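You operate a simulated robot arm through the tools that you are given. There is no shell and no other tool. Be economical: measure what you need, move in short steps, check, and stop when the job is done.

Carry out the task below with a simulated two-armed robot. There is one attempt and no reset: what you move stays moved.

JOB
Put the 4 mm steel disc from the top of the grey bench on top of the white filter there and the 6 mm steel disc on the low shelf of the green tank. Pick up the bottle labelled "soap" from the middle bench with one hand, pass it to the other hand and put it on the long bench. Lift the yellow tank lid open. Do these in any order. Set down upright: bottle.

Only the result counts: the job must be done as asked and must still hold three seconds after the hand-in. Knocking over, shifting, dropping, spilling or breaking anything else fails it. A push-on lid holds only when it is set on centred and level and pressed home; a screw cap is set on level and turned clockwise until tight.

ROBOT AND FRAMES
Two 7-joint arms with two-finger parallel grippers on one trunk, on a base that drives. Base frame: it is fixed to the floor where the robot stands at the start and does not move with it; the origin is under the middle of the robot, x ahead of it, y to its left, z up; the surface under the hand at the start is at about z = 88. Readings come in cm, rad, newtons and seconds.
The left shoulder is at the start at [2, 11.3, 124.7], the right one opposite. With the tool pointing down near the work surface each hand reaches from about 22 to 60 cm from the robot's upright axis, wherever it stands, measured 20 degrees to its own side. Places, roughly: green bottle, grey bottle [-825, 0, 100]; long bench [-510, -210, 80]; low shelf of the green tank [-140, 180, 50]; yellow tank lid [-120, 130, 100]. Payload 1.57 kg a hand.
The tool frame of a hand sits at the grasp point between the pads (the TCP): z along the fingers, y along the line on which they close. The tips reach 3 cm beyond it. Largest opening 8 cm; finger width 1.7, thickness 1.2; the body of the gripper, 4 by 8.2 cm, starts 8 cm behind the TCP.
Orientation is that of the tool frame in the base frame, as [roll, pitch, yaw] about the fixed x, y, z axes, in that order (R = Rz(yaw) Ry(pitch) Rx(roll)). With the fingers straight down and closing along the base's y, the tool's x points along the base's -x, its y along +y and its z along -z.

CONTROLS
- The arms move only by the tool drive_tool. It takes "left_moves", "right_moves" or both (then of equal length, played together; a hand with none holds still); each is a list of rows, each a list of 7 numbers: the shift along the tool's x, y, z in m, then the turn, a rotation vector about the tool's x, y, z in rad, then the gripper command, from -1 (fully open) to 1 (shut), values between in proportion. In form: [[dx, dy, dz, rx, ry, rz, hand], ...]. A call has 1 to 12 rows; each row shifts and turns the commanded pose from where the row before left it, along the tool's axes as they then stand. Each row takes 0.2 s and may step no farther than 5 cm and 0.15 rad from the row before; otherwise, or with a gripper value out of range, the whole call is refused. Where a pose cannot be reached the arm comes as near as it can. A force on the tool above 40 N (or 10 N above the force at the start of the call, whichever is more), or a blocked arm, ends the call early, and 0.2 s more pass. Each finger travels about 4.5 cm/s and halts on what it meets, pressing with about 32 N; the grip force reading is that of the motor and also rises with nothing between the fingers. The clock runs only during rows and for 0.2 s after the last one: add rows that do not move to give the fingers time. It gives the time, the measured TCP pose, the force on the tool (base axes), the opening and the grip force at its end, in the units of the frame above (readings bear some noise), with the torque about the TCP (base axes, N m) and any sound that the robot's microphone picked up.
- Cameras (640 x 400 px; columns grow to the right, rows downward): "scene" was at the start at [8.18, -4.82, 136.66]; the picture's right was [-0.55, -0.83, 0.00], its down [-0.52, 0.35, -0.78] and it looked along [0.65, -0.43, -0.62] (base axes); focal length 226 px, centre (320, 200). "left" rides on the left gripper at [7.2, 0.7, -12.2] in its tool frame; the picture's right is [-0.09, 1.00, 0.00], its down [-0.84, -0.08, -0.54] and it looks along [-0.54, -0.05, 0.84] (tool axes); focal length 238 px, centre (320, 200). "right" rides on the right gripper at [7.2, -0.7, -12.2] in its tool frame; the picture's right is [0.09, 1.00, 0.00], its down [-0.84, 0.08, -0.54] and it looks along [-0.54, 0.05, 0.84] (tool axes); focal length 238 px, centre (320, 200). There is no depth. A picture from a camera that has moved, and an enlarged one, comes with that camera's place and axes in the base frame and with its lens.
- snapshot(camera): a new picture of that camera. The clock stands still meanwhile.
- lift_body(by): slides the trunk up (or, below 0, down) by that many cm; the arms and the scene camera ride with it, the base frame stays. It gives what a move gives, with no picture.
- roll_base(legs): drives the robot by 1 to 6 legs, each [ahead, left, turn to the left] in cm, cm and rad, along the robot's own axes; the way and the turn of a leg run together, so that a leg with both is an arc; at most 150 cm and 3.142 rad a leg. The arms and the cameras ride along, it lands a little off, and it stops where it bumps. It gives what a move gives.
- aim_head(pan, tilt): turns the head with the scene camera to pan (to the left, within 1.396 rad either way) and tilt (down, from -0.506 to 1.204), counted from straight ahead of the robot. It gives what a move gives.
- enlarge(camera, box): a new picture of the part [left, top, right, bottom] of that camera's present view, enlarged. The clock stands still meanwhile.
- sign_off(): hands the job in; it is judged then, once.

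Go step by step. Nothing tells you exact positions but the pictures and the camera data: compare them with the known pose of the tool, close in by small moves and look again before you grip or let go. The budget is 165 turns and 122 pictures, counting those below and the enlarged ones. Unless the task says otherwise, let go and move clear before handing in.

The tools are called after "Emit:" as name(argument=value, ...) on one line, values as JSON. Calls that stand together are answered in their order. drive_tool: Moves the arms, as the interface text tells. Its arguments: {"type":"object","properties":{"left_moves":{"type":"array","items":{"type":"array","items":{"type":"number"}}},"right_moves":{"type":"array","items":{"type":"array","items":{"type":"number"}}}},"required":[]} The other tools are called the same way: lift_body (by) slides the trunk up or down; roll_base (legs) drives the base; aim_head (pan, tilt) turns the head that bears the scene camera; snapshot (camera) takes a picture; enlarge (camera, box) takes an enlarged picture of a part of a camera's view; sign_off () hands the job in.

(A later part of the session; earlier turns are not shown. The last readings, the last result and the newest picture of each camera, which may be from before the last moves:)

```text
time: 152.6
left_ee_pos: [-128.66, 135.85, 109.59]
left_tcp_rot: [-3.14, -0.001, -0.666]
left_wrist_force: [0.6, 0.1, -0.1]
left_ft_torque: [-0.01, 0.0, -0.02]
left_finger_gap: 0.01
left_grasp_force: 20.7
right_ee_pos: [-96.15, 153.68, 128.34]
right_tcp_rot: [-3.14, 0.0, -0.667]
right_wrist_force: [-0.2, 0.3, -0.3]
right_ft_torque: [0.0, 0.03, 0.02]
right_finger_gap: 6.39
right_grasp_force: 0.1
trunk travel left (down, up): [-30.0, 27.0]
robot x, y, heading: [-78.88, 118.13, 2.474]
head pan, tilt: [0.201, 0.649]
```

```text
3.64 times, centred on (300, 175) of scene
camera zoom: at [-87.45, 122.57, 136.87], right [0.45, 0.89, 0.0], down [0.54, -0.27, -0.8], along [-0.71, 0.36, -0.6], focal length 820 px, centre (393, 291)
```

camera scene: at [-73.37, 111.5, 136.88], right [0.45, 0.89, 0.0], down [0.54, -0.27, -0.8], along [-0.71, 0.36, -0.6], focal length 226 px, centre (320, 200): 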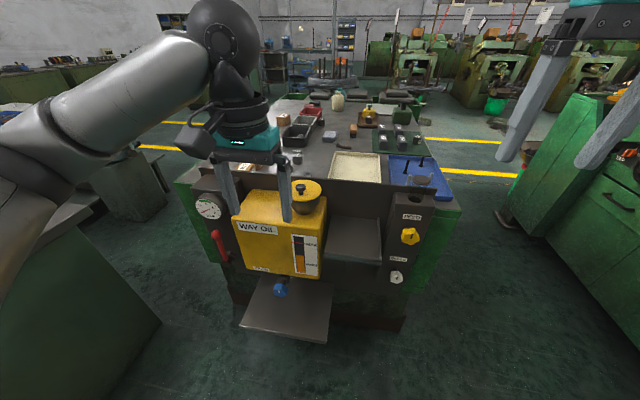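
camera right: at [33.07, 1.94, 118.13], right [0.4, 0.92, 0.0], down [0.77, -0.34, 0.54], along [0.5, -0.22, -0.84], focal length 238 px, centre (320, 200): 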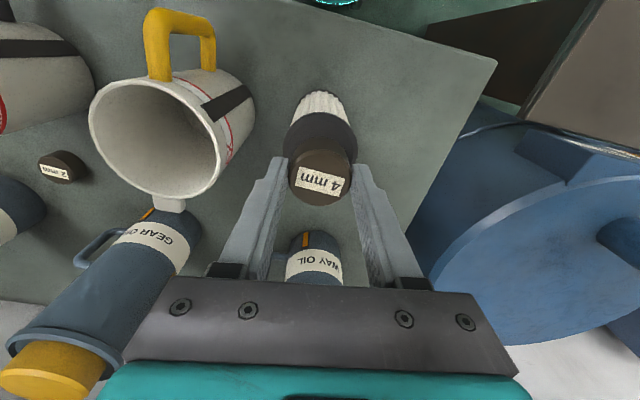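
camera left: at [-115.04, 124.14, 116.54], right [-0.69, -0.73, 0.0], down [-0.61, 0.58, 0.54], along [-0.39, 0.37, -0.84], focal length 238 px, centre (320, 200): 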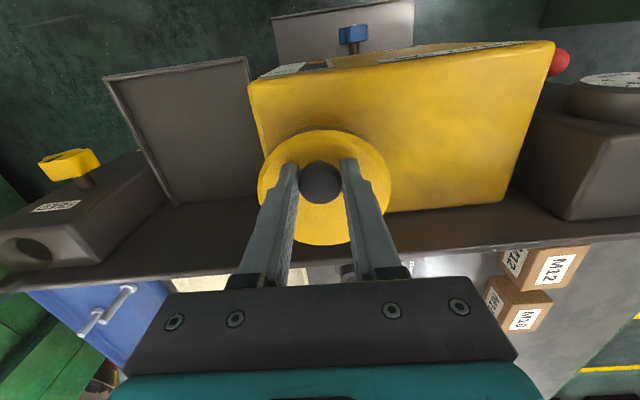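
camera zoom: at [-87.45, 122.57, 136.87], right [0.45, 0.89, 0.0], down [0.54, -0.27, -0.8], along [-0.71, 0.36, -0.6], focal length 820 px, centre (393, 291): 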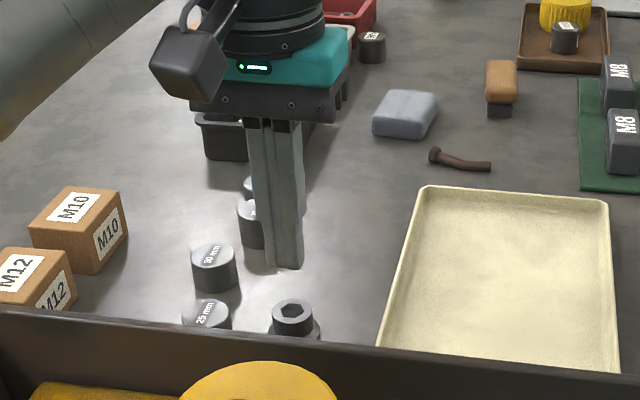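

Slipped again; from the images the true arc is smaller (hinge ~7.1 cm behind, 1.85 cm below the knob). I regrip a bit deeper and redo it with that arc.

Emit:
drive_tool(left_moves=[[0, 0, -0.03, 0, 0, 0, -0.4], [0.045, 0, 0, 0, 0, 0, -0.4], [0.045, 0.001, 0, 0, 0, 0, -0.4], [0.017, 0, 0, 0, 0, 0, -0.4], [0, 0, 0, 0, 0, 0, -0.4]])

Emit:
snapshot(camera="left")

```text
time: 153.8
left_ee_pos: [-120.31, 129.14, 112.56]
left_tcp_rot: [3.139, -0.003, -0.663]
left_wrist_force: [-0.6, 0.0, -0.1]
left_ft_torque: [0.02, 0.02, 0.01]
left_finger_gap: 5.58
left_grasp_force: 0.1
right_ee_pos: [-96.19, 153.73, 128.16]
right_tcp_rot: [-3.141, -0.001, -0.667]
right_wrist_force: [0.4, 0.6, -0.4]
right_ft_torque: [0.01, 0.02, 0.01]
right_finger_gap: 6.38
right_grasp_force: 0.0
trunk travel left (down, up): [-30.0, 27.0]
robot x, y, heading: [-79.04, 118.44, 2.473]
head pan, tilt: [0.201, 0.649]
```

```text
35 pictures are left
camera left: at [-115.09, 124.07, 124.75], right [-0.69, -0.73, 0.0], down [-0.61, 0.58, 0.54], along [-0.39, 0.37, -0.84], focal length 238 px, centre (320, 200)
```

left: 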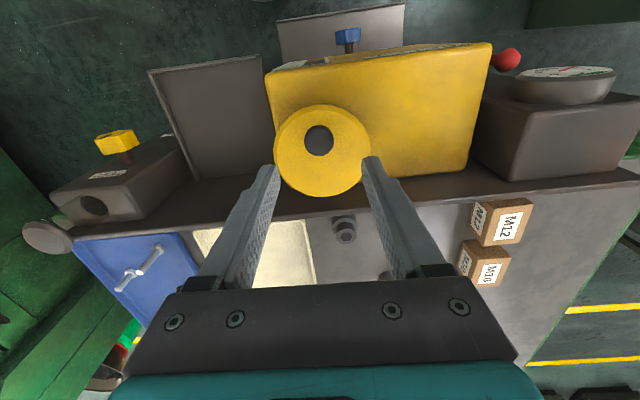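

Emit:
drive_tool(left_moves=[[0, 0, 0.04, 0, 0, 0, -0.4], [0, 0, 0.03, 0, 0, 0, -0.4], [0, 0, 0.012, 0, 0, 0, -0.4], [0, 0, 0.006, 0, 0, 0, -0.4], [0, 0, 0, 0, 0, 0, -0.4], [0, 0, 0, 0, 0, 0, 0.3], [0, 0, 0, 0, 0, 0, 1], [0, 0, 0, 0, 0, 0, 1], [0, 0, 0, 0, 0, 0, 1], [0, 0, 0, 0, 0, 0, 1]])

Emit:
drive_tool(left_moves=[[-0.0033, 0, -0.009, 0, 0, 0, 1], [-0.0039, 0, -0.0088, 0, 0, 0, 1], [-0.0055, 0, -0.008, 0, 0, 0, 1], [-0.0061, 0, -0.0072, 0, 0, 0, 1], [-0.0073, 0, -0.0063, 0, 0, 0, 1], [-0.0078, 0, -0.0055, 0, 0, 0, 1], [-0.0086, 0, -0.0042, 0, 0, 0, 1], [-0.009, 0, -0.0032, 0, 0, 0, 1]])

```text
time: 156.0
left_ee_pos: [-120.18, 129.22, 103.99]
left_tcp_rot: [-3.14, 0.007, -0.667]
left_wrist_force: [2.3, -0.5, 32.8]
left_ft_torque: [-0.17, 0.48, 0.02]
left_finger_gap: 2.73
left_grasp_force: 35.0
right_ee_pos: [-96.01, 153.58, 128.35]
right_tcp_rot: [3.14, 0.003, -0.668]
right_wrist_force: [1.0, -0.1, 0.1]
right_ft_torque: [-0.02, 0.0, -0.01]
right_finger_gap: 6.4
right_grasp_force: 0.0
trunk travel left (down, up): [-30.0, 27.0]
robot x, y, heading: [-78.86, 118.28, 2.477]
head pan, tilt: [0.201, 0.649]
```

```text
time: 157.8
left_ee_pos: [-124.31, 132.31, 109.28]
left_tcp_rot: [-3.139, 0.005, -0.663]
left_wrist_force: [7.6, -5.1, 10.0]
left_ft_torque: [-0.25, -0.48, 0.05]
left_finger_gap: 2.6
left_grasp_force: 37.2
right_ee_pos: [-96.11, 153.67, 128.25]
right_tcp_rot: [-3.141, 0.001, -0.666]
right_wrist_force: [0.1, -0.6, 0.0]
right_ft_torque: [-0.03, 0.01, 0.02]
right_finger_gap: 6.42
right_grasp_force: 0.1
trunk travel left (down, up): [-30.0, 27.0]
robot x, y, heading: [-79.53, 118.49, 2.474]
head pan, tilt: [0.201, 0.649]
```

Emit:
enlarge(camera="scene", box=[240, 150, 340, 230])

```text
5.00 times, centred on (290, 190) of scene
camera zoom: at [-87.33, 122.54, 136.9], right [0.45, 0.89, 0.0], down [0.54, -0.27, -0.8], along [-0.71, 0.36, -0.6], focal length 1128 px, centre (470, 250)
```

zoom: 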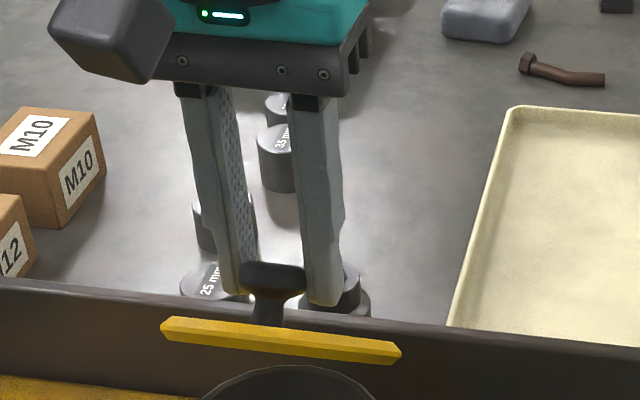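

Lid is ~40° open and still held. I continue with a lower, longer arc.

Emit:
drive_tool(left_moves=[[-0.006, 0, 0.003, 0, 0, 0, 1], [-0.008, 0, 0.001, 0, 0, 0, 1], [-0.008, 0, 0.0, 0, 0, 0, 1], [-0.008, 0, 0, 0, 0, 0, 1]])

Emit:
enlarge(camera="scene", box=[240, 150, 340, 230])

```text
time: 158.8
left_ee_pos: [-126.7, 134.03, 108.43]
left_tcp_rot: [3.14, -0.002, -0.662]
left_wrist_force: [0.5, 0.2, 0.0]
left_ft_torque: [0.0, 0.02, 0.0]
left_finger_gap: 0.01
left_grasp_force: 21.3
right_ee_pos: [-96.2, 153.62, 128.24]
right_tcp_rot: [-3.141, 0.001, -0.667]
right_wrist_force: [-0.2, -0.4, -0.2]
right_ft_torque: [-0.01, -0.03, 0.0]
right_finger_gap: 6.41
right_grasp_force: 0.2
trunk travel left (down, up): [-30.0, 27.0]
robot x, y, heading: [-79.12, 117.88, 2.48]
head pan, tilt: [0.201, 0.649]
```

```text
5.00 times, centred on (290, 190) of scene
camera zoom: at [-87.45, 122.6, 136.87], right [0.45, 0.89, 0.0], down [0.54, -0.27, -0.8], along [-0.71, 0.36, -0.6], focal length 1128 px, centre (470, 250)
```

zoom: 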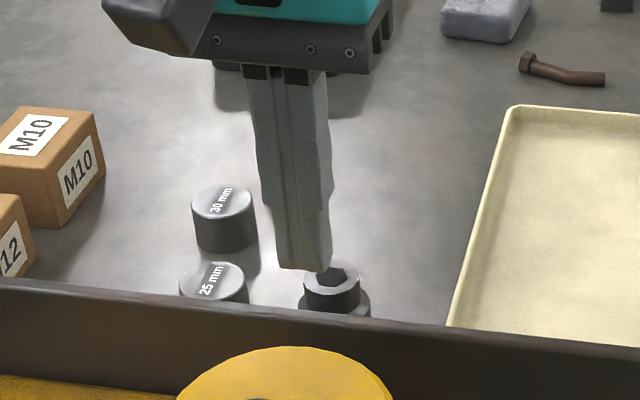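

The knob keeps sliding out because the fingers don't turn with it. I'll regrip with the tool tilted forward 0.8 rad and rotate it along with the lid.

Emit:
drive_tool(left_moves=[[0, 0, -0.04, 0, 0, 0, -0.4], [0.045, -0.001, 0, 0, 0, 0, -0.4], [0.045, 0, 0, 0, 0, 0, -0.4], [0.045, 0, 0, 0, 0, 0, -0.4], [0.01, 0, 0.03, 0, 0, 0, -0.4], [0, 0, 0, 0, -0.133, 0, -0.4], [0, 0, 0, 0, -0.133, 0, -0.4], [0, 0, 0, 0, -0.133, 0, -0.4], [0, 0, 0, 0, -0.133, 0, -0.4], [0, 0, 0, 0, -0.134, 0, -0.4], [0, 0, 0, 0, -0.134, 0, -0.4], [0, 0, 0, 0, 0, 0, -0.4]])

Emit:
snapshot(camera="left")

```text
time: 161.4
left_ee_pos: [-120.43, 129.83, 110.21]
left_tcp_rot: [3.14, 0.801, -0.667]
left_wrist_force: [0.0, -0.1, 0.2]
left_ft_torque: [-0.01, -0.02, 0.0]
left_finger_gap: 5.59
left_grasp_force: 0.1
left hand out of reach, approached as far as the arm can: row 9, 10, 11
right_ee_pos: [-96.19, 153.72, 128.21]
right_tcp_rot: [3.141, 0.0, -0.665]
right_wrist_force: [0.2, 0.0, 0.2]
right_ft_torque: [-0.01, -0.02, 0.03]
right_finger_gap: 6.39
right_grasp_force: 0.1
trunk travel left (down, up): [-30.0, 27.0]
robot x, y, heading: [-78.72, 118.23, 2.479]
head pan, tilt: [0.201, 0.649]
```

```text
32 pictures are left
camera left: at [-110.02, 120.74, 113.57], right [-0.66, -0.74, 0.07], down [-0.11, 0.18, 0.98], along [-0.74, 0.64, -0.2], focal length 238 px, centre (320, 200)
```

left: 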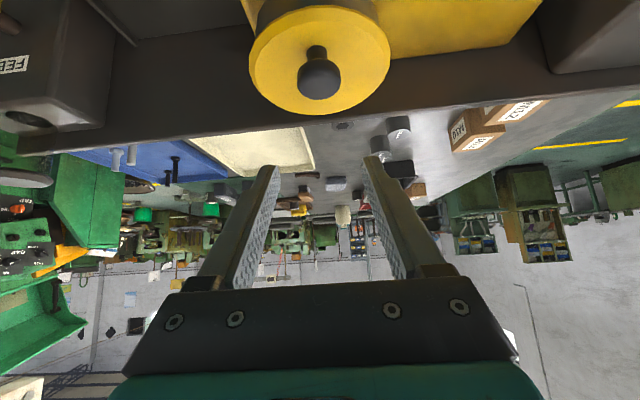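

Emit:
drive_tool(left_moves=[[0, 0, 0, 0, 0.15, 0, -0.4], [0, 0, 0, 0, 0.15, 0, -0.4], [0, 0, 0, 0, 0, 0, -0.4]])

```text
time: 162.2
left_ee_pos: [-120.36, 129.84, 110.17]
left_tcp_rot: [3.139, 0.497, -0.666]
left_wrist_force: [0.3, 0.3, -0.1]
left_ft_torque: [0.01, -0.03, 0.02]
left_finger_gap: 5.58
left_grasp_force: 0.0
right_ee_pos: [-96.13, 153.7, 128.25]
right_tcp_rot: [3.141, 0.0, -0.666]
right_wrist_force: [-0.7, -0.2, 0.7]
right_ft_torque: [-0.02, 0.03, -0.03]
right_finger_gap: 6.37
right_grasp_force: 0.1
trunk travel left (down, up): [-30.0, 27.0]
robot x, y, heading: [-79.04, 118.01, 2.474]
head pan, tilt: [0.201, 0.649]
```

Emit:
drive_tool(left_moves=[[0.0195, 0.002, -0.001, 0, 0, 0, -0.4], [0.0195, 0.002, -0.001, 0, 0, 0, -0.4], [0, 0, 0, 0, 0, 0, -0.4]])

Emit:
snapshot(camera="left")

```text
time: 163.0
left_ee_pos: [-117.91, 127.44, 108.48]
left_tcp_rot: [3.14, 0.499, -0.663]
left_wrist_force: [-0.2, 0.2, 0.0]
left_ft_torque: [-0.02, -0.01, 0.02]
left_finger_gap: 5.57
left_grasp_force: 0.1
right_ee_pos: [-96.26, 153.71, 128.23]
right_tcp_rot: [3.142, -0.003, -0.667]
right_wrist_force: [0.5, 0.1, 0.3]
right_ft_torque: [0.0, 0.02, 0.01]
right_finger_gap: 6.41
right_grasp_force: 0.1
trunk travel left (down, up): [-30.0, 27.0]
robot x, y, heading: [-78.54, 118.45, 2.473]
head pan, tilt: [0.201, 0.649]
```

```text
31 pictures are left
camera left: at [-108.75, 119.21, 115.83], right [-0.68, -0.73, 0.04], down [-0.33, 0.35, 0.88], along [-0.66, 0.58, -0.48], focal length 238 px, centre (320, 200)
```

left: 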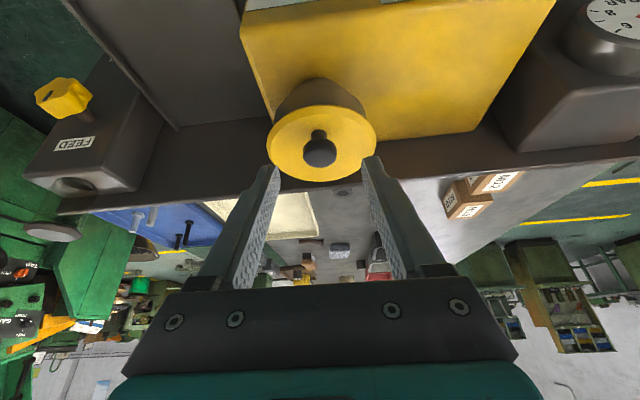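

Emit:
drive_tool(left_moves=[[0, 0, 0.025, 0, 0, 0, -0.4], [0, 0, 0.018, 0, 0, 0, -0.4], [0, 0, 0.006, 0, 0, 0, -0.4], [0, 0, 0, 0, 0, 0, -0.4], [0, 0, 0, 0, 0, 0, 0.3], [0, 0, 0, 0, 0, 0, 1], [0, 0, 0, 0, 0, 0, 1], [0, 0, 0, 0, 0, 0, 1], [0, 0, 0, 0, 0, 0, 1]])

Emit:
drive_tool(left_moves=[[-0.0105, 0, -0.0069, 0, 0.047, 0, 1], [-0.0111, 0, -0.0059, 0, 0.047, 0, 1], [-0.0116, 0, -0.0052, 0, 0.047, 0, 1], [-0.0119, 0, -0.0042, 0, 0.047, 0, 1], [-0.0123, 0, -0.0031, 0, 0.047, 0, 1], [-0.0125, 0, -0.0023, 0, 0.047, 0, 1], [-0.0126, 0, -0.0011, 0, 0.047, 0, 1]])

Emit:
enlarge(camera="scene", box=[240, 150, 340, 230])

```text
time: 165.0
left_ee_pos: [-119.82, 128.8, 104.03]
left_tcp_rot: [3.141, 0.496, -0.665]
left_wrist_force: [0.1, 1.6, -0.9]
left_ft_torque: [0.0, -0.08, -0.04]
left_finger_gap: 2.69
left_grasp_force: 37.6
right_ee_pos: [-96.37, 153.69, 128.31]
right_tcp_rot: [3.141, -0.003, -0.668]
right_wrist_force: [0.9, 0.7, -0.6]
right_ft_torque: [0.0, -0.02, 0.0]
right_finger_gap: 6.39
right_grasp_force: 0.0
trunk travel left (down, up): [-30.0, 27.0]
robot x, y, heading: [-79.03, 117.95, 2.474]
head pan, tilt: [0.201, 0.649]
```

```text
time: 166.6
left_ee_pos: [-124.96, 132.77, 109.89]
left_tcp_rot: [3.138, 0.174, -0.664]
left_wrist_force: [4.6, -11.2, 2.8]
left_ft_torque: [-0.82, -0.57, -0.1]
left_finger_gap: 2.69
left_grasp_force: 37.3
right_ee_pos: [-96.13, 153.64, 128.25]
right_tcp_rot: [-3.141, 0.001, -0.666]
right_wrist_force: [0.5, -0.2, -0.1]
right_ft_torque: [0.01, -0.01, 0.01]
right_finger_gap: 6.39
right_grasp_force: 0.1
trunk travel left (down, up): [-30.0, 27.0]
robot x, y, heading: [-78.97, 118.49, 2.474]
head pan, tilt: [0.201, 0.649]
```

```text
5.00 times, centred on (290, 190) of scene
camera zoom: at [-87.39, 122.46, 136.89], right [0.45, 0.89, 0.0], down [0.54, -0.27, -0.8], along [-0.71, 0.36, -0.6], focal length 1128 px, centre (470, 250)
```

zoom: 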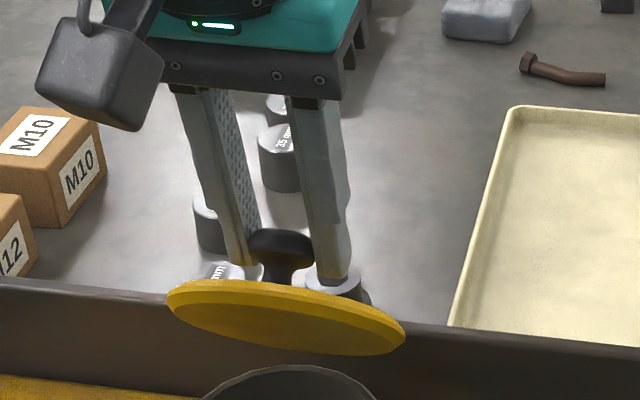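

Excellent: well held at ~55°. Continue.

Emit:
drive_tool(left_moves=[[-0.0126, 0.001, -0.0003, 0, 0.047, 0, 1], [-0.0127, 0.001, 0.0008, 0, 0.047, 0, 1], [-0.0125, 0.0005, 0.0019, 0, 0.047, 0, 1], [-0.0123, 0, 0.0028, 0, 0.047, 0, 1]])

Emit:
enlarge(camera="scene", box=[240, 140, 340, 220])

```text
time: 167.6
left_ee_pos: [-129.16, 135.77, 109.66]
left_tcp_rot: [3.14, -0.017, -0.661]
left_wrist_force: [-0.2, 0.0, -0.2]
left_ft_torque: [-0.03, -0.01, -0.01]
left_finger_gap: 0.0
left_grasp_force: 20.9
right_ee_pos: [-96.11, 153.7, 128.25]
right_tcp_rot: [-3.141, 0.001, -0.666]
right_wrist_force: [-0.6, 0.0, 0.3]
right_ft_torque: [0.03, -0.01, 0.01]
right_finger_gap: 6.41
right_grasp_force: 0.1
trunk travel left (down, up): [-30.0, 27.0]
robot x, y, heading: [-78.82, 118.31, 2.476]
head pan, tilt: [0.201, 0.649]
```

```text
5.00 times, centred on (290, 180) of scene
camera zoom: at [-87.46, 122.62, 136.87], right [0.45, 0.89, 0.0], down [0.54, -0.27, -0.8], along [-0.71, 0.36, -0.6], focal length 1128 px, centre (470, 300)
```

zoom: 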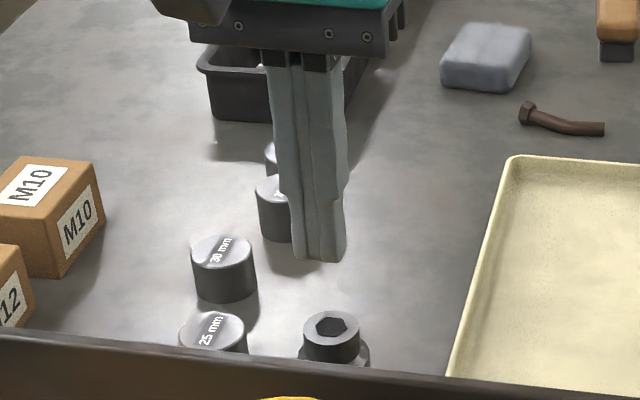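

The grip always loses past ~65°, so I'll use both hands: left lifts the knob to ~52°, right pushes the lid's underside past vertical. First I shift the base left so both hands reach.

Emit:
drive_tool(left_moves=[[0, 0, -0.04, 0, 0, 0, -0.4], [0.04, 0, -0.02, 0, 0, 0, -0.4], [0.045, 0, 0, 0, 0, 0, -0.4]], right_moves=[[0, 0, 0, -0.12, 0, 0, 1], [0, 0, 0, -0.12, 0, 0, 1], [0, 0, 0, -0.12, 0, 0, 1]])

Emit:
roll_base(legs=[[0, 14, 0]])

Emit:
drive_tool(right_moves=[[0, 0, 0, -0.12, 0, 0, 1], [0, 0, 0, -0.12, 0, 0, 1], [0, 0, 0, 0, 0, 0, 1]])

```text
time: 168.4
left_ee_pos: [-122.44, 130.67, 115.93]
left_tcp_rot: [3.14, -0.02, -0.664]
left_wrist_force: [0.3, 0.5, 0.0]
left_ft_torque: [0.01, 0.02, -0.02]
left_finger_gap: 5.61
left_grasp_force: 0.1
right_ee_pos: [-96.11, 153.65, 128.3]
right_tcp_rot: [2.777, 0.0, -0.667]
right_wrist_force: [-0.2, 0.3, 0.0]
right_ft_torque: [-0.03, -0.01, 0.0]
right_finger_gap: 0.01
right_grasp_force: 3.1
trunk travel left (down, up): [-30.0, 27.0]
robot x, y, heading: [-78.96, 118.14, 2.475]
head pan, tilt: [0.201, 0.649]
```

```text
time: 169.7
left_ee_pos: [-131.22, 119.65, 115.8]
left_tcp_rot: [3.142, -0.018, -0.663]
left_wrist_force: [-1.3, -0.2, 0.3]
left_ft_torque: [0.03, -0.02, 0.01]
left_finger_gap: 5.6
left_grasp_force: 0.0
right_ee_pos: [-104.95, 142.63, 128.24]
right_tcp_rot: [2.782, -0.001, -0.669]
right_wrist_force: [-0.5, -0.1, 0.7]
right_ft_torque: [0.04, -0.01, -0.01]
right_finger_gap: 0.0
right_grasp_force: 21.3
trunk travel left (down, up): [-30.0, 27.0]
robot x, y, heading: [-87.44, 107.34, 2.474]
head pan, tilt: [0.201, 0.649]
```

```text
time: 170.5
left_ee_pos: [-131.24, 119.65, 115.74]
left_tcp_rot: [3.141, -0.016, -0.664]
left_wrist_force: [-0.3, -0.4, 0.1]
left_ft_torque: [-0.01, 0.01, -0.02]
left_finger_gap: 5.61
left_grasp_force: 0.0
right_ee_pos: [-104.96, 142.67, 128.22]
right_tcp_rot: [2.54, 0.002, -0.667]
right_wrist_force: [0.6, -0.6, -1.4]
right_ft_torque: [-0.02, 0.02, -0.01]
right_finger_gap: 0.0
right_grasp_force: 21.1
trunk travel left (down, up): [-30.0, 27.0]
robot x, y, heading: [-87.65, 107.13, 2.475]
head pan, tilt: [0.201, 0.649]
```

Emit:
drive_tool(left_moves=[[0.014, -0.036, 0, 0, 0, 0, -0.4], [0.014, -0.036, 0, 0, 0, 0, -0.4], [0.014, -0.036, 0, 0, 0, 0, -0.4], [0.015, -0.0345, 0, 0, 0, 0, -0.4], [0, 0, 0, 0, -0.129, 0, -0.4], [0, 0, 0, 0, -0.129, 0, -0.4], [0, 0, 0, 0, -0.129, 0, -0.4], [0, 0, 0, 0, -0.129, 0, -0.4], [0.0175, 0, 0.032, 0, 0, 0, -0.4], [0.0175, 0, 0.032, 0, 0, 0, -0.4], [0, 0, 0, 0, 0, 0, -0.4]])

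Emit:
snapshot(camera="left")

```text
time: 172.9
left_ee_pos: [-117.86, 127.36, 108.58]
left_tcp_rot: [3.141, 0.5, -0.664]
left_wrist_force: [-0.9, 0.7, -0.4]
left_ft_torque: [-0.01, 0.0, -0.04]
left_finger_gap: 5.6
left_grasp_force: 0.0
right_ee_pos: [-104.75, 142.66, 128.24]
right_tcp_rot: [2.542, -0.003, -0.668]
right_wrist_force: [-0.1, 0.0, -0.3]
right_ft_torque: [-0.01, 0.0, 0.02]
right_finger_gap: 0.01
right_grasp_force: 21.4
trunk travel left (down, up): [-30.0, 27.0]
robot x, y, heading: [-87.65, 106.92, 2.477]
head pan, tilt: [0.201, 0.649]
```

```text
28 pictures are left
camera left: at [-108.78, 119.25, 115.87], right [-0.68, -0.73, 0.04], down [-0.33, 0.35, 0.88], along [-0.66, 0.58, -0.48], focal length 238 px, centre (320, 200)
```

left: 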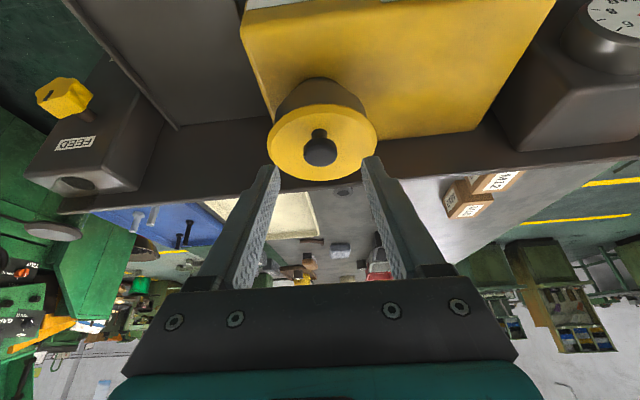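

Same alignment as before. Grip and lift to ~52°.

Emit:
drive_tool(left_moves=[[0, 0, 0.025, 0, 0, 0, -0.4], [0, 0, 0.018, 0, 0, 0, -0.4], [0, 0, 0.006, 0, 0, 0, -0.4], [0, 0, 0, 0, 0, 0, -0.4], [0, 0, 0, 0, 0, 0, 0.3], [0, 0, 0, 0, 0, 0, 1], [0, 0, 0, 0, 0, 0, 1], [0, 0, 0, 0, 0, 0, 1], [0, 0, 0, 0, 0, 0, 1]])

Emit:
drive_tool(left_moves=[[-0.0105, 0, -0.0069, 0, 0.047, 0, 1], [-0.0111, 0, -0.0059, 0, 0.047, 0, 1], [-0.0116, 0, -0.0052, 0, 0.047, 0, 1], [-0.0119, 0, -0.0042, 0, 0.047, 0, 1], [-0.0123, 0, -0.0031, 0, 0.047, 0, 1], [-0.0125, 0.0005, -0.0023, 0, 0.047, 0, 1], [-0.0126, 0.001, -0.0011, 0, 0.047, 0, 1]])

```text
time: 174.9
left_ee_pos: [-119.75, 128.84, 104.27]
left_tcp_rot: [3.14, 0.498, -0.665]
left_wrist_force: [-0.6, 0.5, -0.9]
left_ft_torque: [-0.04, -0.06, -0.01]
left_finger_gap: 2.7
left_grasp_force: 38.1
right_ee_pos: [-104.83, 142.88, 128.3]
right_tcp_rot: [2.541, -0.002, -0.666]
right_wrist_force: [0.3, 0.0, -0.3]
right_ft_torque: [0.01, -0.04, -0.04]
right_finger_gap: 0.0
right_grasp_force: 20.5
trunk travel left (down, up): [-30.0, 27.0]
robot x, y, heading: [-87.57, 107.1, 2.471]
head pan, tilt: [0.201, 0.649]
```

```text
time: 176.5
left_ee_pos: [-125.14, 132.72, 109.96]
left_tcp_rot: [3.141, 0.176, -0.662]
left_wrist_force: [2.7, -4.1, 3.2]
left_ft_torque: [-0.33, -0.14, 0.01]
left_finger_gap: 2.59
left_grasp_force: 36.8
right_ee_pos: [-104.75, 142.69, 128.31]
right_tcp_rot: [2.54, 0.0, -0.666]
right_wrist_force: [0.8, -0.1, 0.4]
right_ft_torque: [-0.04, -0.01, -0.01]
right_finger_gap: 0.0
right_grasp_force: 21.1
trunk travel left (down, up): [-30.0, 27.0]
robot x, y, heading: [-87.67, 107.25, 2.478]
head pan, tilt: [0.201, 0.649]
```

Lid held at ~52°. Now I bring the closed right hand diagonally down from the right, in front of the raised lid.

Emit:
drive_tool(right_moves=[[0, 0, 0, -0.1, 0, 0, 1], [0, 0, 0, -0.1, 0, 0, 1], [-0.0027, -0.0042, 0.042, 0, 0, 0, 1], [-0.0027, -0.0042, 0.042, 0, 0, 0, 1], [-0.0027, -0.0042, 0.042, 0, 0, 0, 1], [-0.0027, -0.0042, 0.042, 0, 0, 0, 1], [-0.0027, -0.0042, 0.042, 0, 0, 0, 1], [0, 0, 0, 0, 0, 0, 1]])

Emit:
snapshot(camera="scene")

```text
time: 178.3
left_ee_pos: [-124.97, 132.74, 109.78]
left_tcp_rot: [3.141, 0.173, -0.664]
left_wrist_force: [-5.6, -0.1, 16.2]
left_ft_torque: [0.4, 0.69, 0.02]
left_finger_gap: 2.54
left_grasp_force: 37.0
right_ee_pos: [-114.39, 132.66, 112.09]
right_tcp_rot: [2.34, 0.001, -0.666]
right_wrist_force: [0.1, -0.5, 0.4]
right_ft_torque: [-0.01, -0.02, -0.04]
right_finger_gap: 0.02
right_grasp_force: 21.2
trunk travel left (down, up): [-30.0, 27.0]
robot x, y, heading: [-87.68, 107.07, 2.474]
head pan, tilt: [0.201, 0.649]
```

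```text
27 pictures are left
camera scene: at [-96.08, 111.54, 136.88], right [0.45, 0.89, 0.0], down [0.54, -0.27, -0.8], along [-0.71, 0.36, -0.6], focal length 226 px, centre (320, 200)
```

scene: 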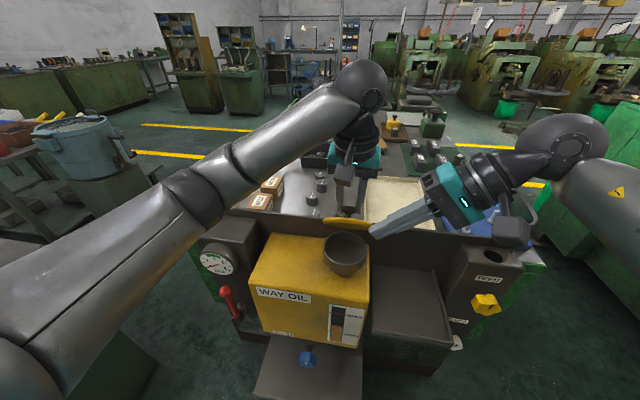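

Emit:
drive_tool(right_moves=[[0, 0, 0.042, 0, 0, 0, 1], [0, 0, 0.042, 0, 0, 0, 1], [-0.02, 0, 0, 0, 0, 0, 1], [-0.015, 0, 0, 0, 0, 0, 1], [0, 0, 0, 0, 0, 0, 1]])

Emit:
enlarge(camera="scene", box=[280, 140, 460, 280])

```text
time: 179.5
left_ee_pos: [-125.02, 132.69, 109.7]
left_tcp_rot: [3.137, 0.174, -0.661]
left_wrist_force: [-19.2, 10.5, 4.5]
left_ft_torque: [-0.24, -0.27, -0.16]
left_finger_gap: 2.51
left_grasp_force: 36.8
right_ee_pos: [-120.34, 129.77, 106.12]
right_tcp_rot: [2.343, -0.008, -0.654]
right_wrist_force: [31.0, -15.1, 1.2]
right_ft_torque: [0.33, 0.63, -0.08]
right_finger_gap: 0.03
right_grasp_force: 21.5
trunk travel left (down, up): [-30.0, 27.0]
robot x, y, heading: [-87.44, 107.07, 2.479]
head pan, tilt: [0.201, 0.649]
```

```text
2.86 times, centred on (370, 210) of scene
camera zoom: at [-95.86, 111.52, 136.88], right [0.45, 0.89, 0.0], down [0.54, -0.27, -0.8], along [-0.71, 0.36, -0.6], focal length 644 px, centre (177, 171)
```

zoom: 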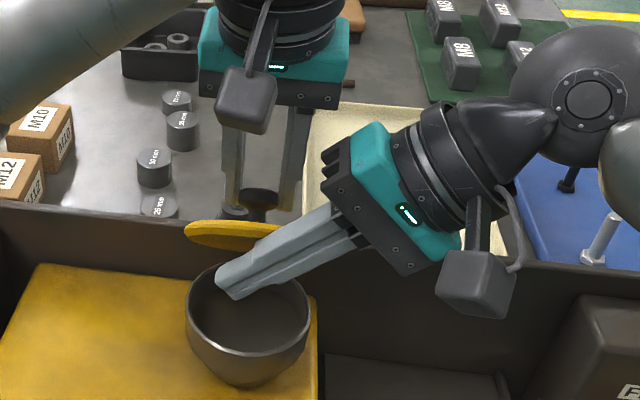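

The right fingers now support the lid from below. I open the left hand and withdraw it upward.

Emit:
drive_tool(left_moves=[[0, 0, 0, 0, 0, 0, 0], [0, 0, 0, 0, 0, 0, -0.4], [0, 0, 0, 0, 0, 0, -0.4], [0, 0, -0.04, 0, 0, 0, -0.4], [0, 0, -0.045, 0, 0, 0, -0.4], [0, 0, -0.045, 0, 0, 0, -0.4]])

Emit:
enlarge(camera="scene", box=[280, 140, 460, 280])

```text
time: 180.9
left_ee_pos: [-123.2, 131.47, 122.54]
left_tcp_rot: [3.14, 0.168, -0.664]
left_wrist_force: [-0.2, -0.2, -0.5]
left_ft_torque: [0.01, -0.01, -0.01]
left_finger_gap: 5.61
left_grasp_force: 0.0
right_ee_pos: [-120.71, 130.36, 106.26]
right_tcp_rot: [2.341, 0.001, -0.665]
right_wrist_force: [1.1, -0.7, -0.4]
right_ft_torque: [0.01, 0.06, -0.01]
right_finger_gap: 0.0
right_grasp_force: 21.1
trunk travel left (down, up): [-30.0, 27.0]
robot x, y, heading: [-87.22, 106.98, 2.475]
head pan, tilt: [0.201, 0.649]
```

```text
2.86 times, centred on (370, 210) of scene
camera zoom: at [-96.05, 111.59, 136.88], right [0.45, 0.89, 0.0], down [0.54, -0.27, -0.8], along [-0.71, 0.36, -0.6], focal length 644 px, centre (177, 171)
```

zoom: 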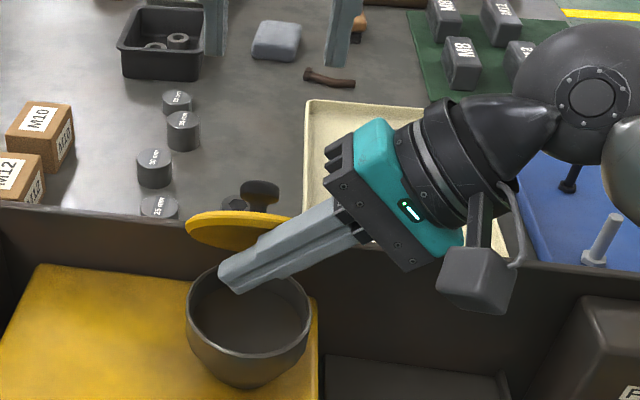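

Emit:
drive_tool(right_moves=[[-0.012, 0.003, -0.003, 0, 0, 0, 1], [-0.012, 0.003, -0.003, 0, 0, 0, 1], [-0.012, 0.001, -0.001, 0, 0, 0, 1], [-0.012, 0, 0, 0, 0, 0, 1], [-0.012, 0, 0, 0, 0, 0, 1], [-0.012, 0, 0, 0, 0, 0, 1], [-0.01, 0, 0, 0, 0, 0, 1], [0, 0, 0, 0, 0, 0, 1]])

Emit:
enlarge(camera="scene", box=[280, 140, 460, 280])

```text
time: 182.7
left_ee_pos: [-122.94, 131.26, 122.62]
left_tcp_rot: [3.139, 0.173, -0.665]
left_wrist_force: [-0.5, 0.6, -0.6]
left_ft_torque: [0.01, -0.05, 0.03]
left_finger_gap: 5.6
left_grasp_force: 0.1
right_ee_pos: [-126.74, 134.99, 107.31]
right_tcp_rot: [2.343, -0.007, -0.657]
right_wrist_force: [24.6, -13.3, 2.9]
right_ft_torque: [-0.42, -0.67, 0.39]
right_finger_gap: 0.0
right_grasp_force: 21.4
trunk travel left (down, up): [-30.0, 27.0]
robot x, y, heading: [-87.37, 107.25, 2.475]
head pan, tilt: [0.201, 0.649]
```

```text
2.86 times, centred on (370, 210) of scene
camera zoom: at [-95.68, 111.39, 136.91], right [0.45, 0.89, 0.0], down [0.54, -0.27, -0.8], along [-0.71, 0.36, -0.6], focal length 644 px, centre (177, 171)
```

zoom: 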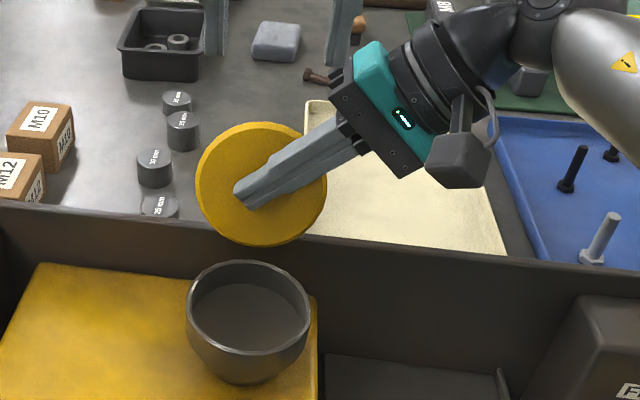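

The lid is now past vertical, against its stop. I withdraw the right hand and check it stays.

Emit:
drive_tool(right_moves=[[0.02, 0, 0, 0, 0, 0, 1], [0.03, 0, 0, 0, 0, 0, 1], [0.03, 0, -0.02, 0, 0, 0, 1], [0, 0, -0.045, 0, 0, 0, 1], [0, 0, -0.045, 0, 0, 0, 1], [0, 0, -0.045, 0, 0, 0, 1]], left_moves=[[0, 0, 0, 0, 0, 0, -0.4], [0.04, 0, -0.02, 0, 0, 0, -0.4], [0.04, 0.02, 0, 0, 0, 0, -0.4], [0.04, 0.02, 0, 0, 0, 0, -0.4], [0, 0.04, 0, 0, 0, 0, -0.4], [0, 0.04, 0, 0, 0, 0, -0.4]])

Emit:
roll_base(legs=[[-30, 0, 0]])

Emit:
aim_head(pan=0, tilt=0.4)

Emit:
snapshot(camera="scene")

```text
time: 184.1
left_ee_pos: [-121.15, 114.26, 122.52]
left_tcp_rot: [3.14, 0.17, -0.664]
left_wrist_force: [0.8, -0.6, -0.2]
left_ft_torque: [0.06, 0.03, 0.01]
left_finger_gap: 5.61
left_grasp_force: 0.1
right_ee_pos: [-113.96, 139.02, 118.08]
right_tcp_rot: [2.343, -0.003, -0.667]
right_wrist_force: [0.5, 0.4, 0.3]
right_ft_torque: [0.0, 0.0, -0.01]
right_finger_gap: 0.0
right_grasp_force: 20.8
trunk travel left (down, up): [-30.0, 27.0]
robot x, y, heading: [-87.84, 107.49, 2.471]
head pan, tilt: [0.201, 0.649]
```

```text
time: 186.2
left_ee_pos: [-97.56, 95.91, 122.53]
left_tcp_rot: [3.14, 0.169, -0.665]
left_wrist_force: [0.7, -0.3, 0.1]
left_ft_torque: [0.0, 0.04, 0.02]
left_finger_gap: 5.6
left_grasp_force: 0.0
right_ee_pos: [-90.48, 120.48, 118.14]
right_tcp_rot: [2.342, 0.001, -0.667]
right_wrist_force: [-0.4, 0.3, 0.2]
right_ft_torque: [-0.01, 0.04, -0.05]
right_finger_gap: 0.0
right_grasp_force: 21.1
trunk travel left (down, up): [-30.0, 27.0]
robot x, y, heading: [-63.83, 88.56, 2.476]
head pan, tilt: [0.201, 0.649]
```

```text
time: 186.9
left_ee_pos: [-97.58, 95.93, 122.6]
left_tcp_rot: [3.14, 0.168, -0.666]
left_wrist_force: [0.1, 0.8, -0.2]
left_ft_torque: [-0.01, 0.01, 0.01]
left_finger_gap: 5.6
left_grasp_force: 0.0
right_ee_pos: [-90.73, 120.54, 118.15]
right_tcp_rot: [2.34, 0.001, -0.669]
right_wrist_force: [-0.1, -0.3, -0.4]
right_ft_torque: [0.0, -0.01, 0.03]
right_finger_gap: 0.01
right_grasp_force: 21.6
trunk travel left (down, up): [-30.0, 27.0]
robot x, y, heading: [-63.86, 88.57, 2.474]
head pan, tilt: [0.0, 0.4]
```

```text
23 pictures are left
camera scene: at [-72.11, 94.94, 139.12], right [0.62, 0.79, 0.0], down [0.31, -0.24, -0.92], along [-0.72, 0.57, -0.39], focal length 226 px, centre (320, 200)
```

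scene: 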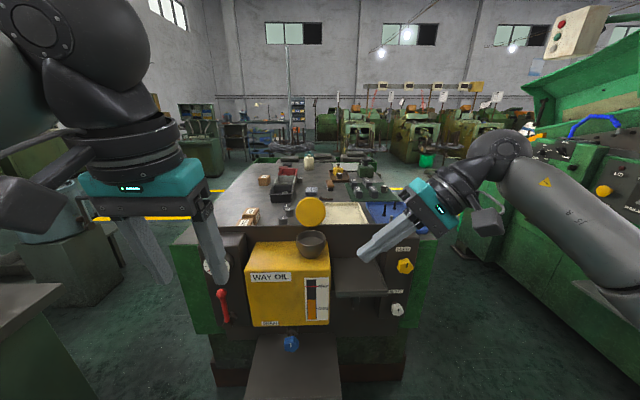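

The lid stays open. Now the soap bottle: the green/grey bottles are at about [-825,0,100], far behind. I tidy the arms and look that way.

Emit:
drive_tool(right_moves=[[0, 0, 0, 0.14, 0, 0, -0.5], [0, 0, 0, 0.14, 0, 0, -0.5], [0, 0, 0, 0.14, 0, 0, -0.5], [0, 0, 0, 0.14, 0, 0, -0.5], [0, 0, 0, 0.14, 0, 0, -0.5], [0, -0.03, 0, 0.1, 0, 0, -0.5]], left_moves=[[0, 0, 0, 0, 0.085, 0, -0.4], [0, 0, 0, 0, 0.085, 0, -0.4], [0, 0, 0, 0, 0, 0, -0.4], [0, 0, 0, 0, 0, 0, -0.4], [0, 0, 0, 0, 0, 0, -0.4], [0, 0, 0, 0, 0, 0, -0.4]])

Emit:
aim_head(pan=0.75, tilt=0.2)

Emit:
snapshot(camera="scene")

```text
time: 188.3
left_ee_pos: [-97.59, 95.89, 122.64]
left_tcp_rot: [3.14, 0.0, -0.666]
left_wrist_force: [-0.9, 0.4, 1.0]
left_ft_torque: [-0.02, 0.0, 0.0]
left_finger_gap: 5.61
left_grasp_force: 0.0
right_ee_pos: [-88.56, 123.08, 117.77]
right_tcp_rot: [-3.139, -0.003, -0.668]
right_wrist_force: [0.4, -0.6, -0.3]
right_ft_torque: [-0.01, 0.02, 0.01]
right_finger_gap: 5.99
right_grasp_force: 0.1
trunk travel left (down, up): [-30.0, 27.0]
robot x, y, heading: [-64.12, 88.71, 2.478]
head pan, tilt: [0.0, 0.4]
```

```text
time: 189.4
left_ee_pos: [-97.58, 95.99, 122.52]
left_tcp_rot: [3.14, -0.002, -0.666]
left_wrist_force: [-0.4, 0.9, -0.3]
left_ft_torque: [0.01, 0.01, 0.01]
left_finger_gap: 5.58
left_grasp_force: 0.2
right_ee_pos: [-88.61, 122.99, 117.8]
right_tcp_rot: [3.139, -0.002, -0.667]
right_wrist_force: [0.1, -0.3, 0.6]
right_ft_torque: [0.0, -0.01, 0.01]
right_finger_gap: 5.99
right_grasp_force: 0.0
trunk travel left (down, up): [-30.0, 27.0]
robot x, y, heading: [-64.07, 88.43, 2.473]
head pan, tilt: [0.75, 0.201]
```

```text
22 pictures are left
camera scene: at [-74.11, 88.45, 140.98], right [-0.08, 1.0, 0.0], down [0.2, 0.02, -0.98], along [-0.98, -0.08, -0.2], focal length 226 px, centre (320, 200)
```

scene: 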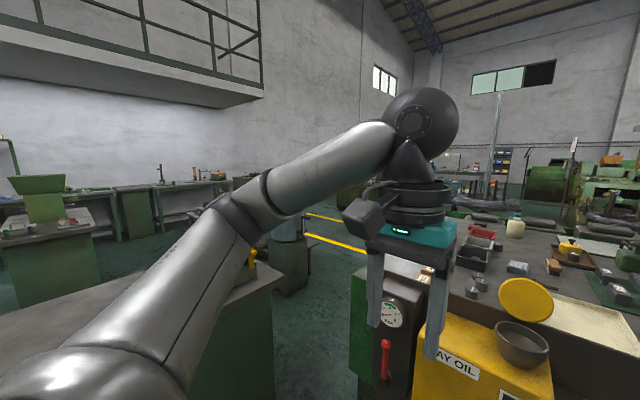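

I recognise the cabinet blocks the direct way; I go back toward the start and look along the corridor by the wall benches.

Emit:
roll_base(legs=[[-83, 31, 0], [0, 0, 1.66]])

Emit:
aim_head(pan=-0.25, tilt=0.25)

Emit:
snapshot(camera="scene")

```text
time: 198.2
left_ee_pos: [-21.93, -21.16, 122.42]
left_tcp_rot: [3.139, -0.001, 0.998]
left_wrist_force: [-0.5, 0.6, 0.7]
left_ft_torque: [-0.01, 0.01, 0.02]
left_finger_gap: 5.6
left_grasp_force: 0.1
right_ee_pos: [-49.6, -14.75, 117.82]
right_tcp_rot: [3.14, -0.002, 0.993]
right_wrist_force: [0.3, -0.1, 0.0]
right_ft_torque: [0.02, 0.0, 0.01]
right_finger_gap: 5.98
right_grasp_force: 0.0
trunk travel left (down, up): [-30.0, 27.0]
robot x, y, heading: [-17.61, 12.91, -2.146]
head pan, tilt: [0.75, 0.201]
```

```text
time: 199.4
left_ee_pos: [-21.93, -21.25, 122.51]
left_tcp_rot: [3.141, 0.0, 1.0]
left_wrist_force: [-0.8, -1.5, -0.9]
left_ft_torque: [0.03, -0.01, -0.01]
left_finger_gap: 5.62
left_grasp_force: 0.1
right_ee_pos: [-49.63, -14.72, 117.81]
right_tcp_rot: [3.141, -0.001, 0.996]
right_wrist_force: [0.4, 0.1, 0.2]
right_ft_torque: [0.01, 0.01, 0.01]
right_finger_gap: 5.99
right_grasp_force: 0.0
trunk travel left (down, up): [-30.0, 27.0]
robot x, y, heading: [-17.68, 12.31, -2.147]
head pan, tilt: [-0.25, 0.25]
```

```text
21 pictures are left
camera scene: at [-25.07, 5.59, 140.52], right [-0.68, 0.73, 0.0], down [0.18, 0.17, -0.97], along [-0.71, -0.66, -0.25], focal length 226 px, centre (320, 200)
```

scene: 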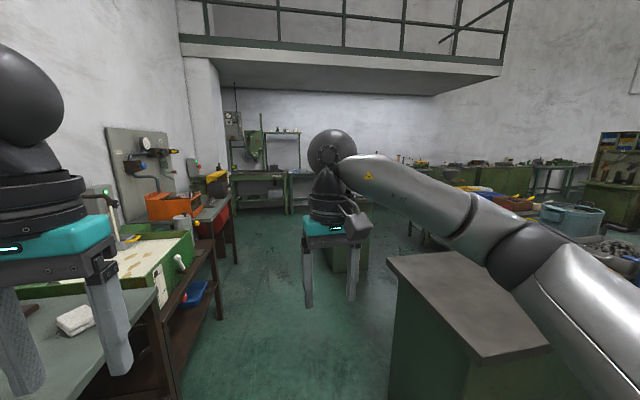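

The corridor is clear; both target places lie along the far wall. I drive down it and look right.

Emit:
roll_base(legs=[[150, 0, 0], [150, 0, 0], [70, 0, 0], [0, 0, -1.4]])

Emit:
aim_head(pan=0.15, tilt=0.2)

Emit:
snapshot(camera="scene")

```text
time: 220.8
left_ee_pos: [-251.81, -299.28, 122.45]
left_tcp_rot: [3.14, -0.001, -0.401]
left_wrist_force: [-0.3, -0.7, 0.0]
left_ft_torque: [0.0, 0.01, 0.01]
left_finger_gap: 5.62
left_grasp_force: 0.1
right_ee_pos: [-250.25, -270.78, 117.78]
right_tcp_rot: [3.141, 0.0, -0.405]
right_wrist_force: [-0.6, -0.1, -0.1]
right_ft_torque: [0.0, 0.02, -0.03]
right_finger_gap: 5.99
right_grasp_force: 0.1
trunk travel left (down, up): [-30.0, 27.0]
robot x, y, heading: [-217.37, -297.69, 2.736]
head pan, tilt: [-0.25, 0.25]
```

```text
time: 221.6
left_ee_pos: [-251.84, -299.4, 122.49]
left_tcp_rot: [3.139, -0.001, -0.402]
left_wrist_force: [-0.7, -0.4, -0.7]
left_ft_torque: [-0.02, -0.02, 0.03]
left_finger_gap: 5.58
left_grasp_force: 0.0
right_ee_pos: [-250.11, -270.81, 117.74]
right_tcp_rot: [-3.142, -0.002, -0.405]
right_wrist_force: [1.3, 0.5, 1.0]
right_ft_torque: [-0.01, 0.0, -0.01]
right_finger_gap: 6.01
right_grasp_force: 0.0
trunk travel left (down, up): [-30.0, 27.0]
robot x, y, heading: [-217.65, -297.55, 2.735]
head pan, tilt: [0.15, 0.201]
```

```text
20 pictures are left
camera scene: at [-227.4, -294.97, 140.98], right [0.25, 0.97, 0.0], down [0.19, -0.05, -0.98], along [-0.95, 0.25, -0.2], focal length 226 px, centre (320, 200)
```

scene: 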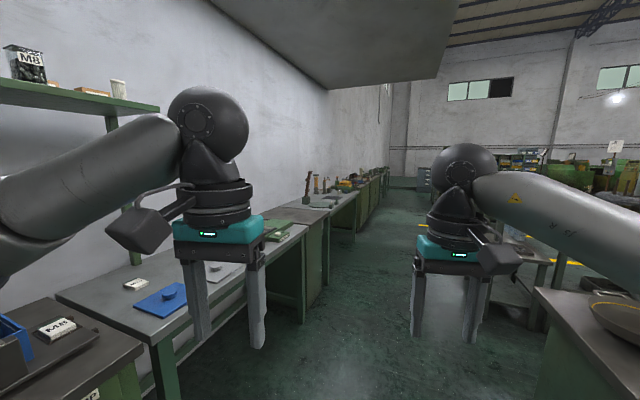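

The aisle along the far benches is clear. I align and drive along it.

Emit:
roll_base(legs=[[0, 0, -0.172], [150, 0, 0], [150, 0, 0], [130, 0, 0]])

Emit:
aim_head(pan=0.25, tilt=0.3)

Emit:
snapshot(camera="scene")

```text
time: 242.8
left_ee_pos: [-609.92, -58.87, 122.55]
left_tcp_rot: [3.139, -0.003, -0.569]
left_wrist_force: [-0.9, 0.1, -0.1]
left_ft_torque: [-0.01, -0.01, -0.04]
left_finger_gap: 5.62
left_grasp_force: 0.2
right_ee_pos: [-603.67, -30.97, 117.88]
right_tcp_rot: [3.141, -0.002, -0.573]
right_wrist_force: [0.2, -0.4, 0.5]
right_ft_torque: [0.0, 0.03, 0.0]
right_finger_gap: 5.98
right_grasp_force: 0.0
trunk travel left (down, up): [-30.0, 27.0]
robot x, y, heading: [-575.33, -62.56, 2.573]
head pan, tilt: [0.15, 0.201]
```

```text
time: 243.5
left_ee_pos: [-610.03, -58.66, 122.6]
left_tcp_rot: [3.141, -0.003, -0.567]
left_wrist_force: [0.6, 0.1, -0.3]
left_ft_torque: [-0.03, -0.05, 0.0]
left_finger_gap: 5.6
left_grasp_force: 0.2
right_ee_pos: [-603.64, -30.99, 117.8]
right_tcp_rot: [-3.141, -0.001, -0.572]
right_wrist_force: [0.3, -0.3, 0.6]
right_ft_torque: [0.01, 0.03, 0.02]
right_finger_gap: 6.01
right_grasp_force: 0.1
trunk travel left (down, up): [-30.0, 27.0]
robot x, y, heading: [-575.98, -62.99, 2.569]
head pan, tilt: [0.25, 0.3]
```

```text
19 pictures are left
camera scene: at [-585.55, -59.4, 140.05], right [0.32, 0.95, 0.0], down [0.28, -0.09, -0.96], along [-0.91, 0.3, -0.3], focal length 226 px, centre (320, 200)
```

scene: 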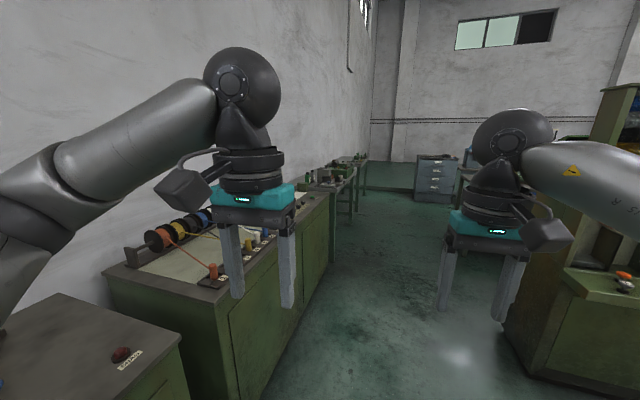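

Emit:
roll_base(legs=[[150, 0, 0], [85, 0, 0], [0, 0, 1.56]])

Emit:
aim_head(pan=0.0, tilt=0.55)

Emit:
snapshot(camera="scene")

```text
time: 258.8
left_ee_pos: [-776.5, 31.39, 122.62]
left_tcp_rot: [3.14, 0.001, 0.98]
left_wrist_force: [0.7, 0.2, -0.2]
left_ft_torque: [-0.02, -0.03, 0.01]
left_finger_gap: 5.6
left_grasp_force: 0.1
right_ee_pos: [-804.14, 38.31, 117.78]
right_tcp_rot: [-3.141, -0.002, 0.977]
right_wrist_force: [0.0, -0.1, 0.0]
right_ft_torque: [0.0, 0.0, -0.02]
right_finger_gap: 6.01
right_grasp_force: 0.0
trunk travel left (down, up): [-30.0, 27.0]
robot x, y, heading: [-771.76, 65.41, -2.166]
head pan, tilt: [0.25, 0.3]
```

```text
time: 259.6
left_ee_pos: [-776.59, 31.32, 122.44]
left_tcp_rot: [3.141, -0.001, 0.98]
left_wrist_force: [0.3, 0.3, -0.4]
left_ft_torque: [-0.01, -0.03, 0.01]
left_finger_gap: 5.62
left_grasp_force: 0.0
right_ee_pos: [-804.22, 38.37, 117.75]
right_tcp_rot: [-3.141, -0.002, 0.979]
right_wrist_force: [0.1, -0.8, 0.1]
right_ft_torque: [0.03, -0.01, 0.02]
right_finger_gap: 6.0
right_grasp_force: 0.1
trunk travel left (down, up): [-30.0, 27.0]
robot x, y, heading: [-771.67, 65.32, -2.165]
head pan, tilt: [0.0, 0.55]
```

```text
18 pictures are left
camera scene: at [-777.35, 57.04, 137.76], right [-0.83, 0.56, 0.0], down [0.29, 0.43, -0.85], along [-0.48, -0.71, -0.52], focal length 226 px, centre (320, 200)
```

scene: 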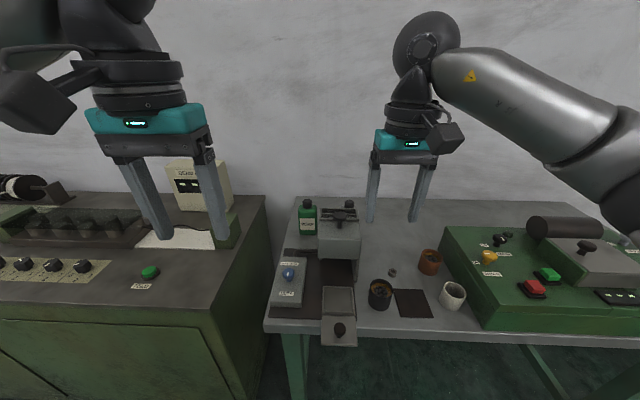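

The green bottle stands on the bench at centre-left; another (grey) is behind the small machine. I zoom in on the labels.

Emit:
enlarge(camera="scene", box=[265, 180, 405, 280])

```text
4.00 times, centred on (335, 230) of scene
camera zoom: at [-777.35, 57.04, 137.76], right [-0.83, 0.56, 0.0], down [0.29, 0.43, -0.85], along [-0.48, -0.71, -0.52], focal length 902 px, centre (260, 80)
```

zoom: 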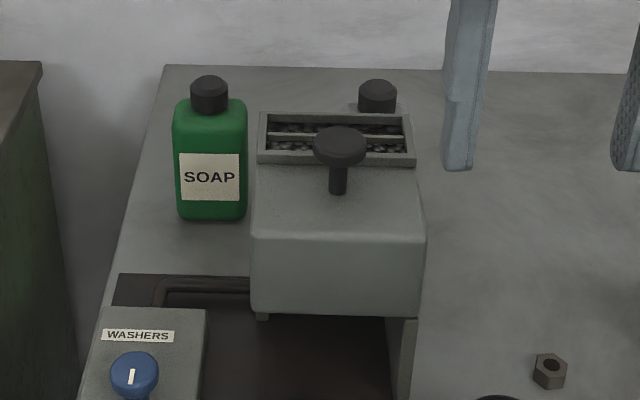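

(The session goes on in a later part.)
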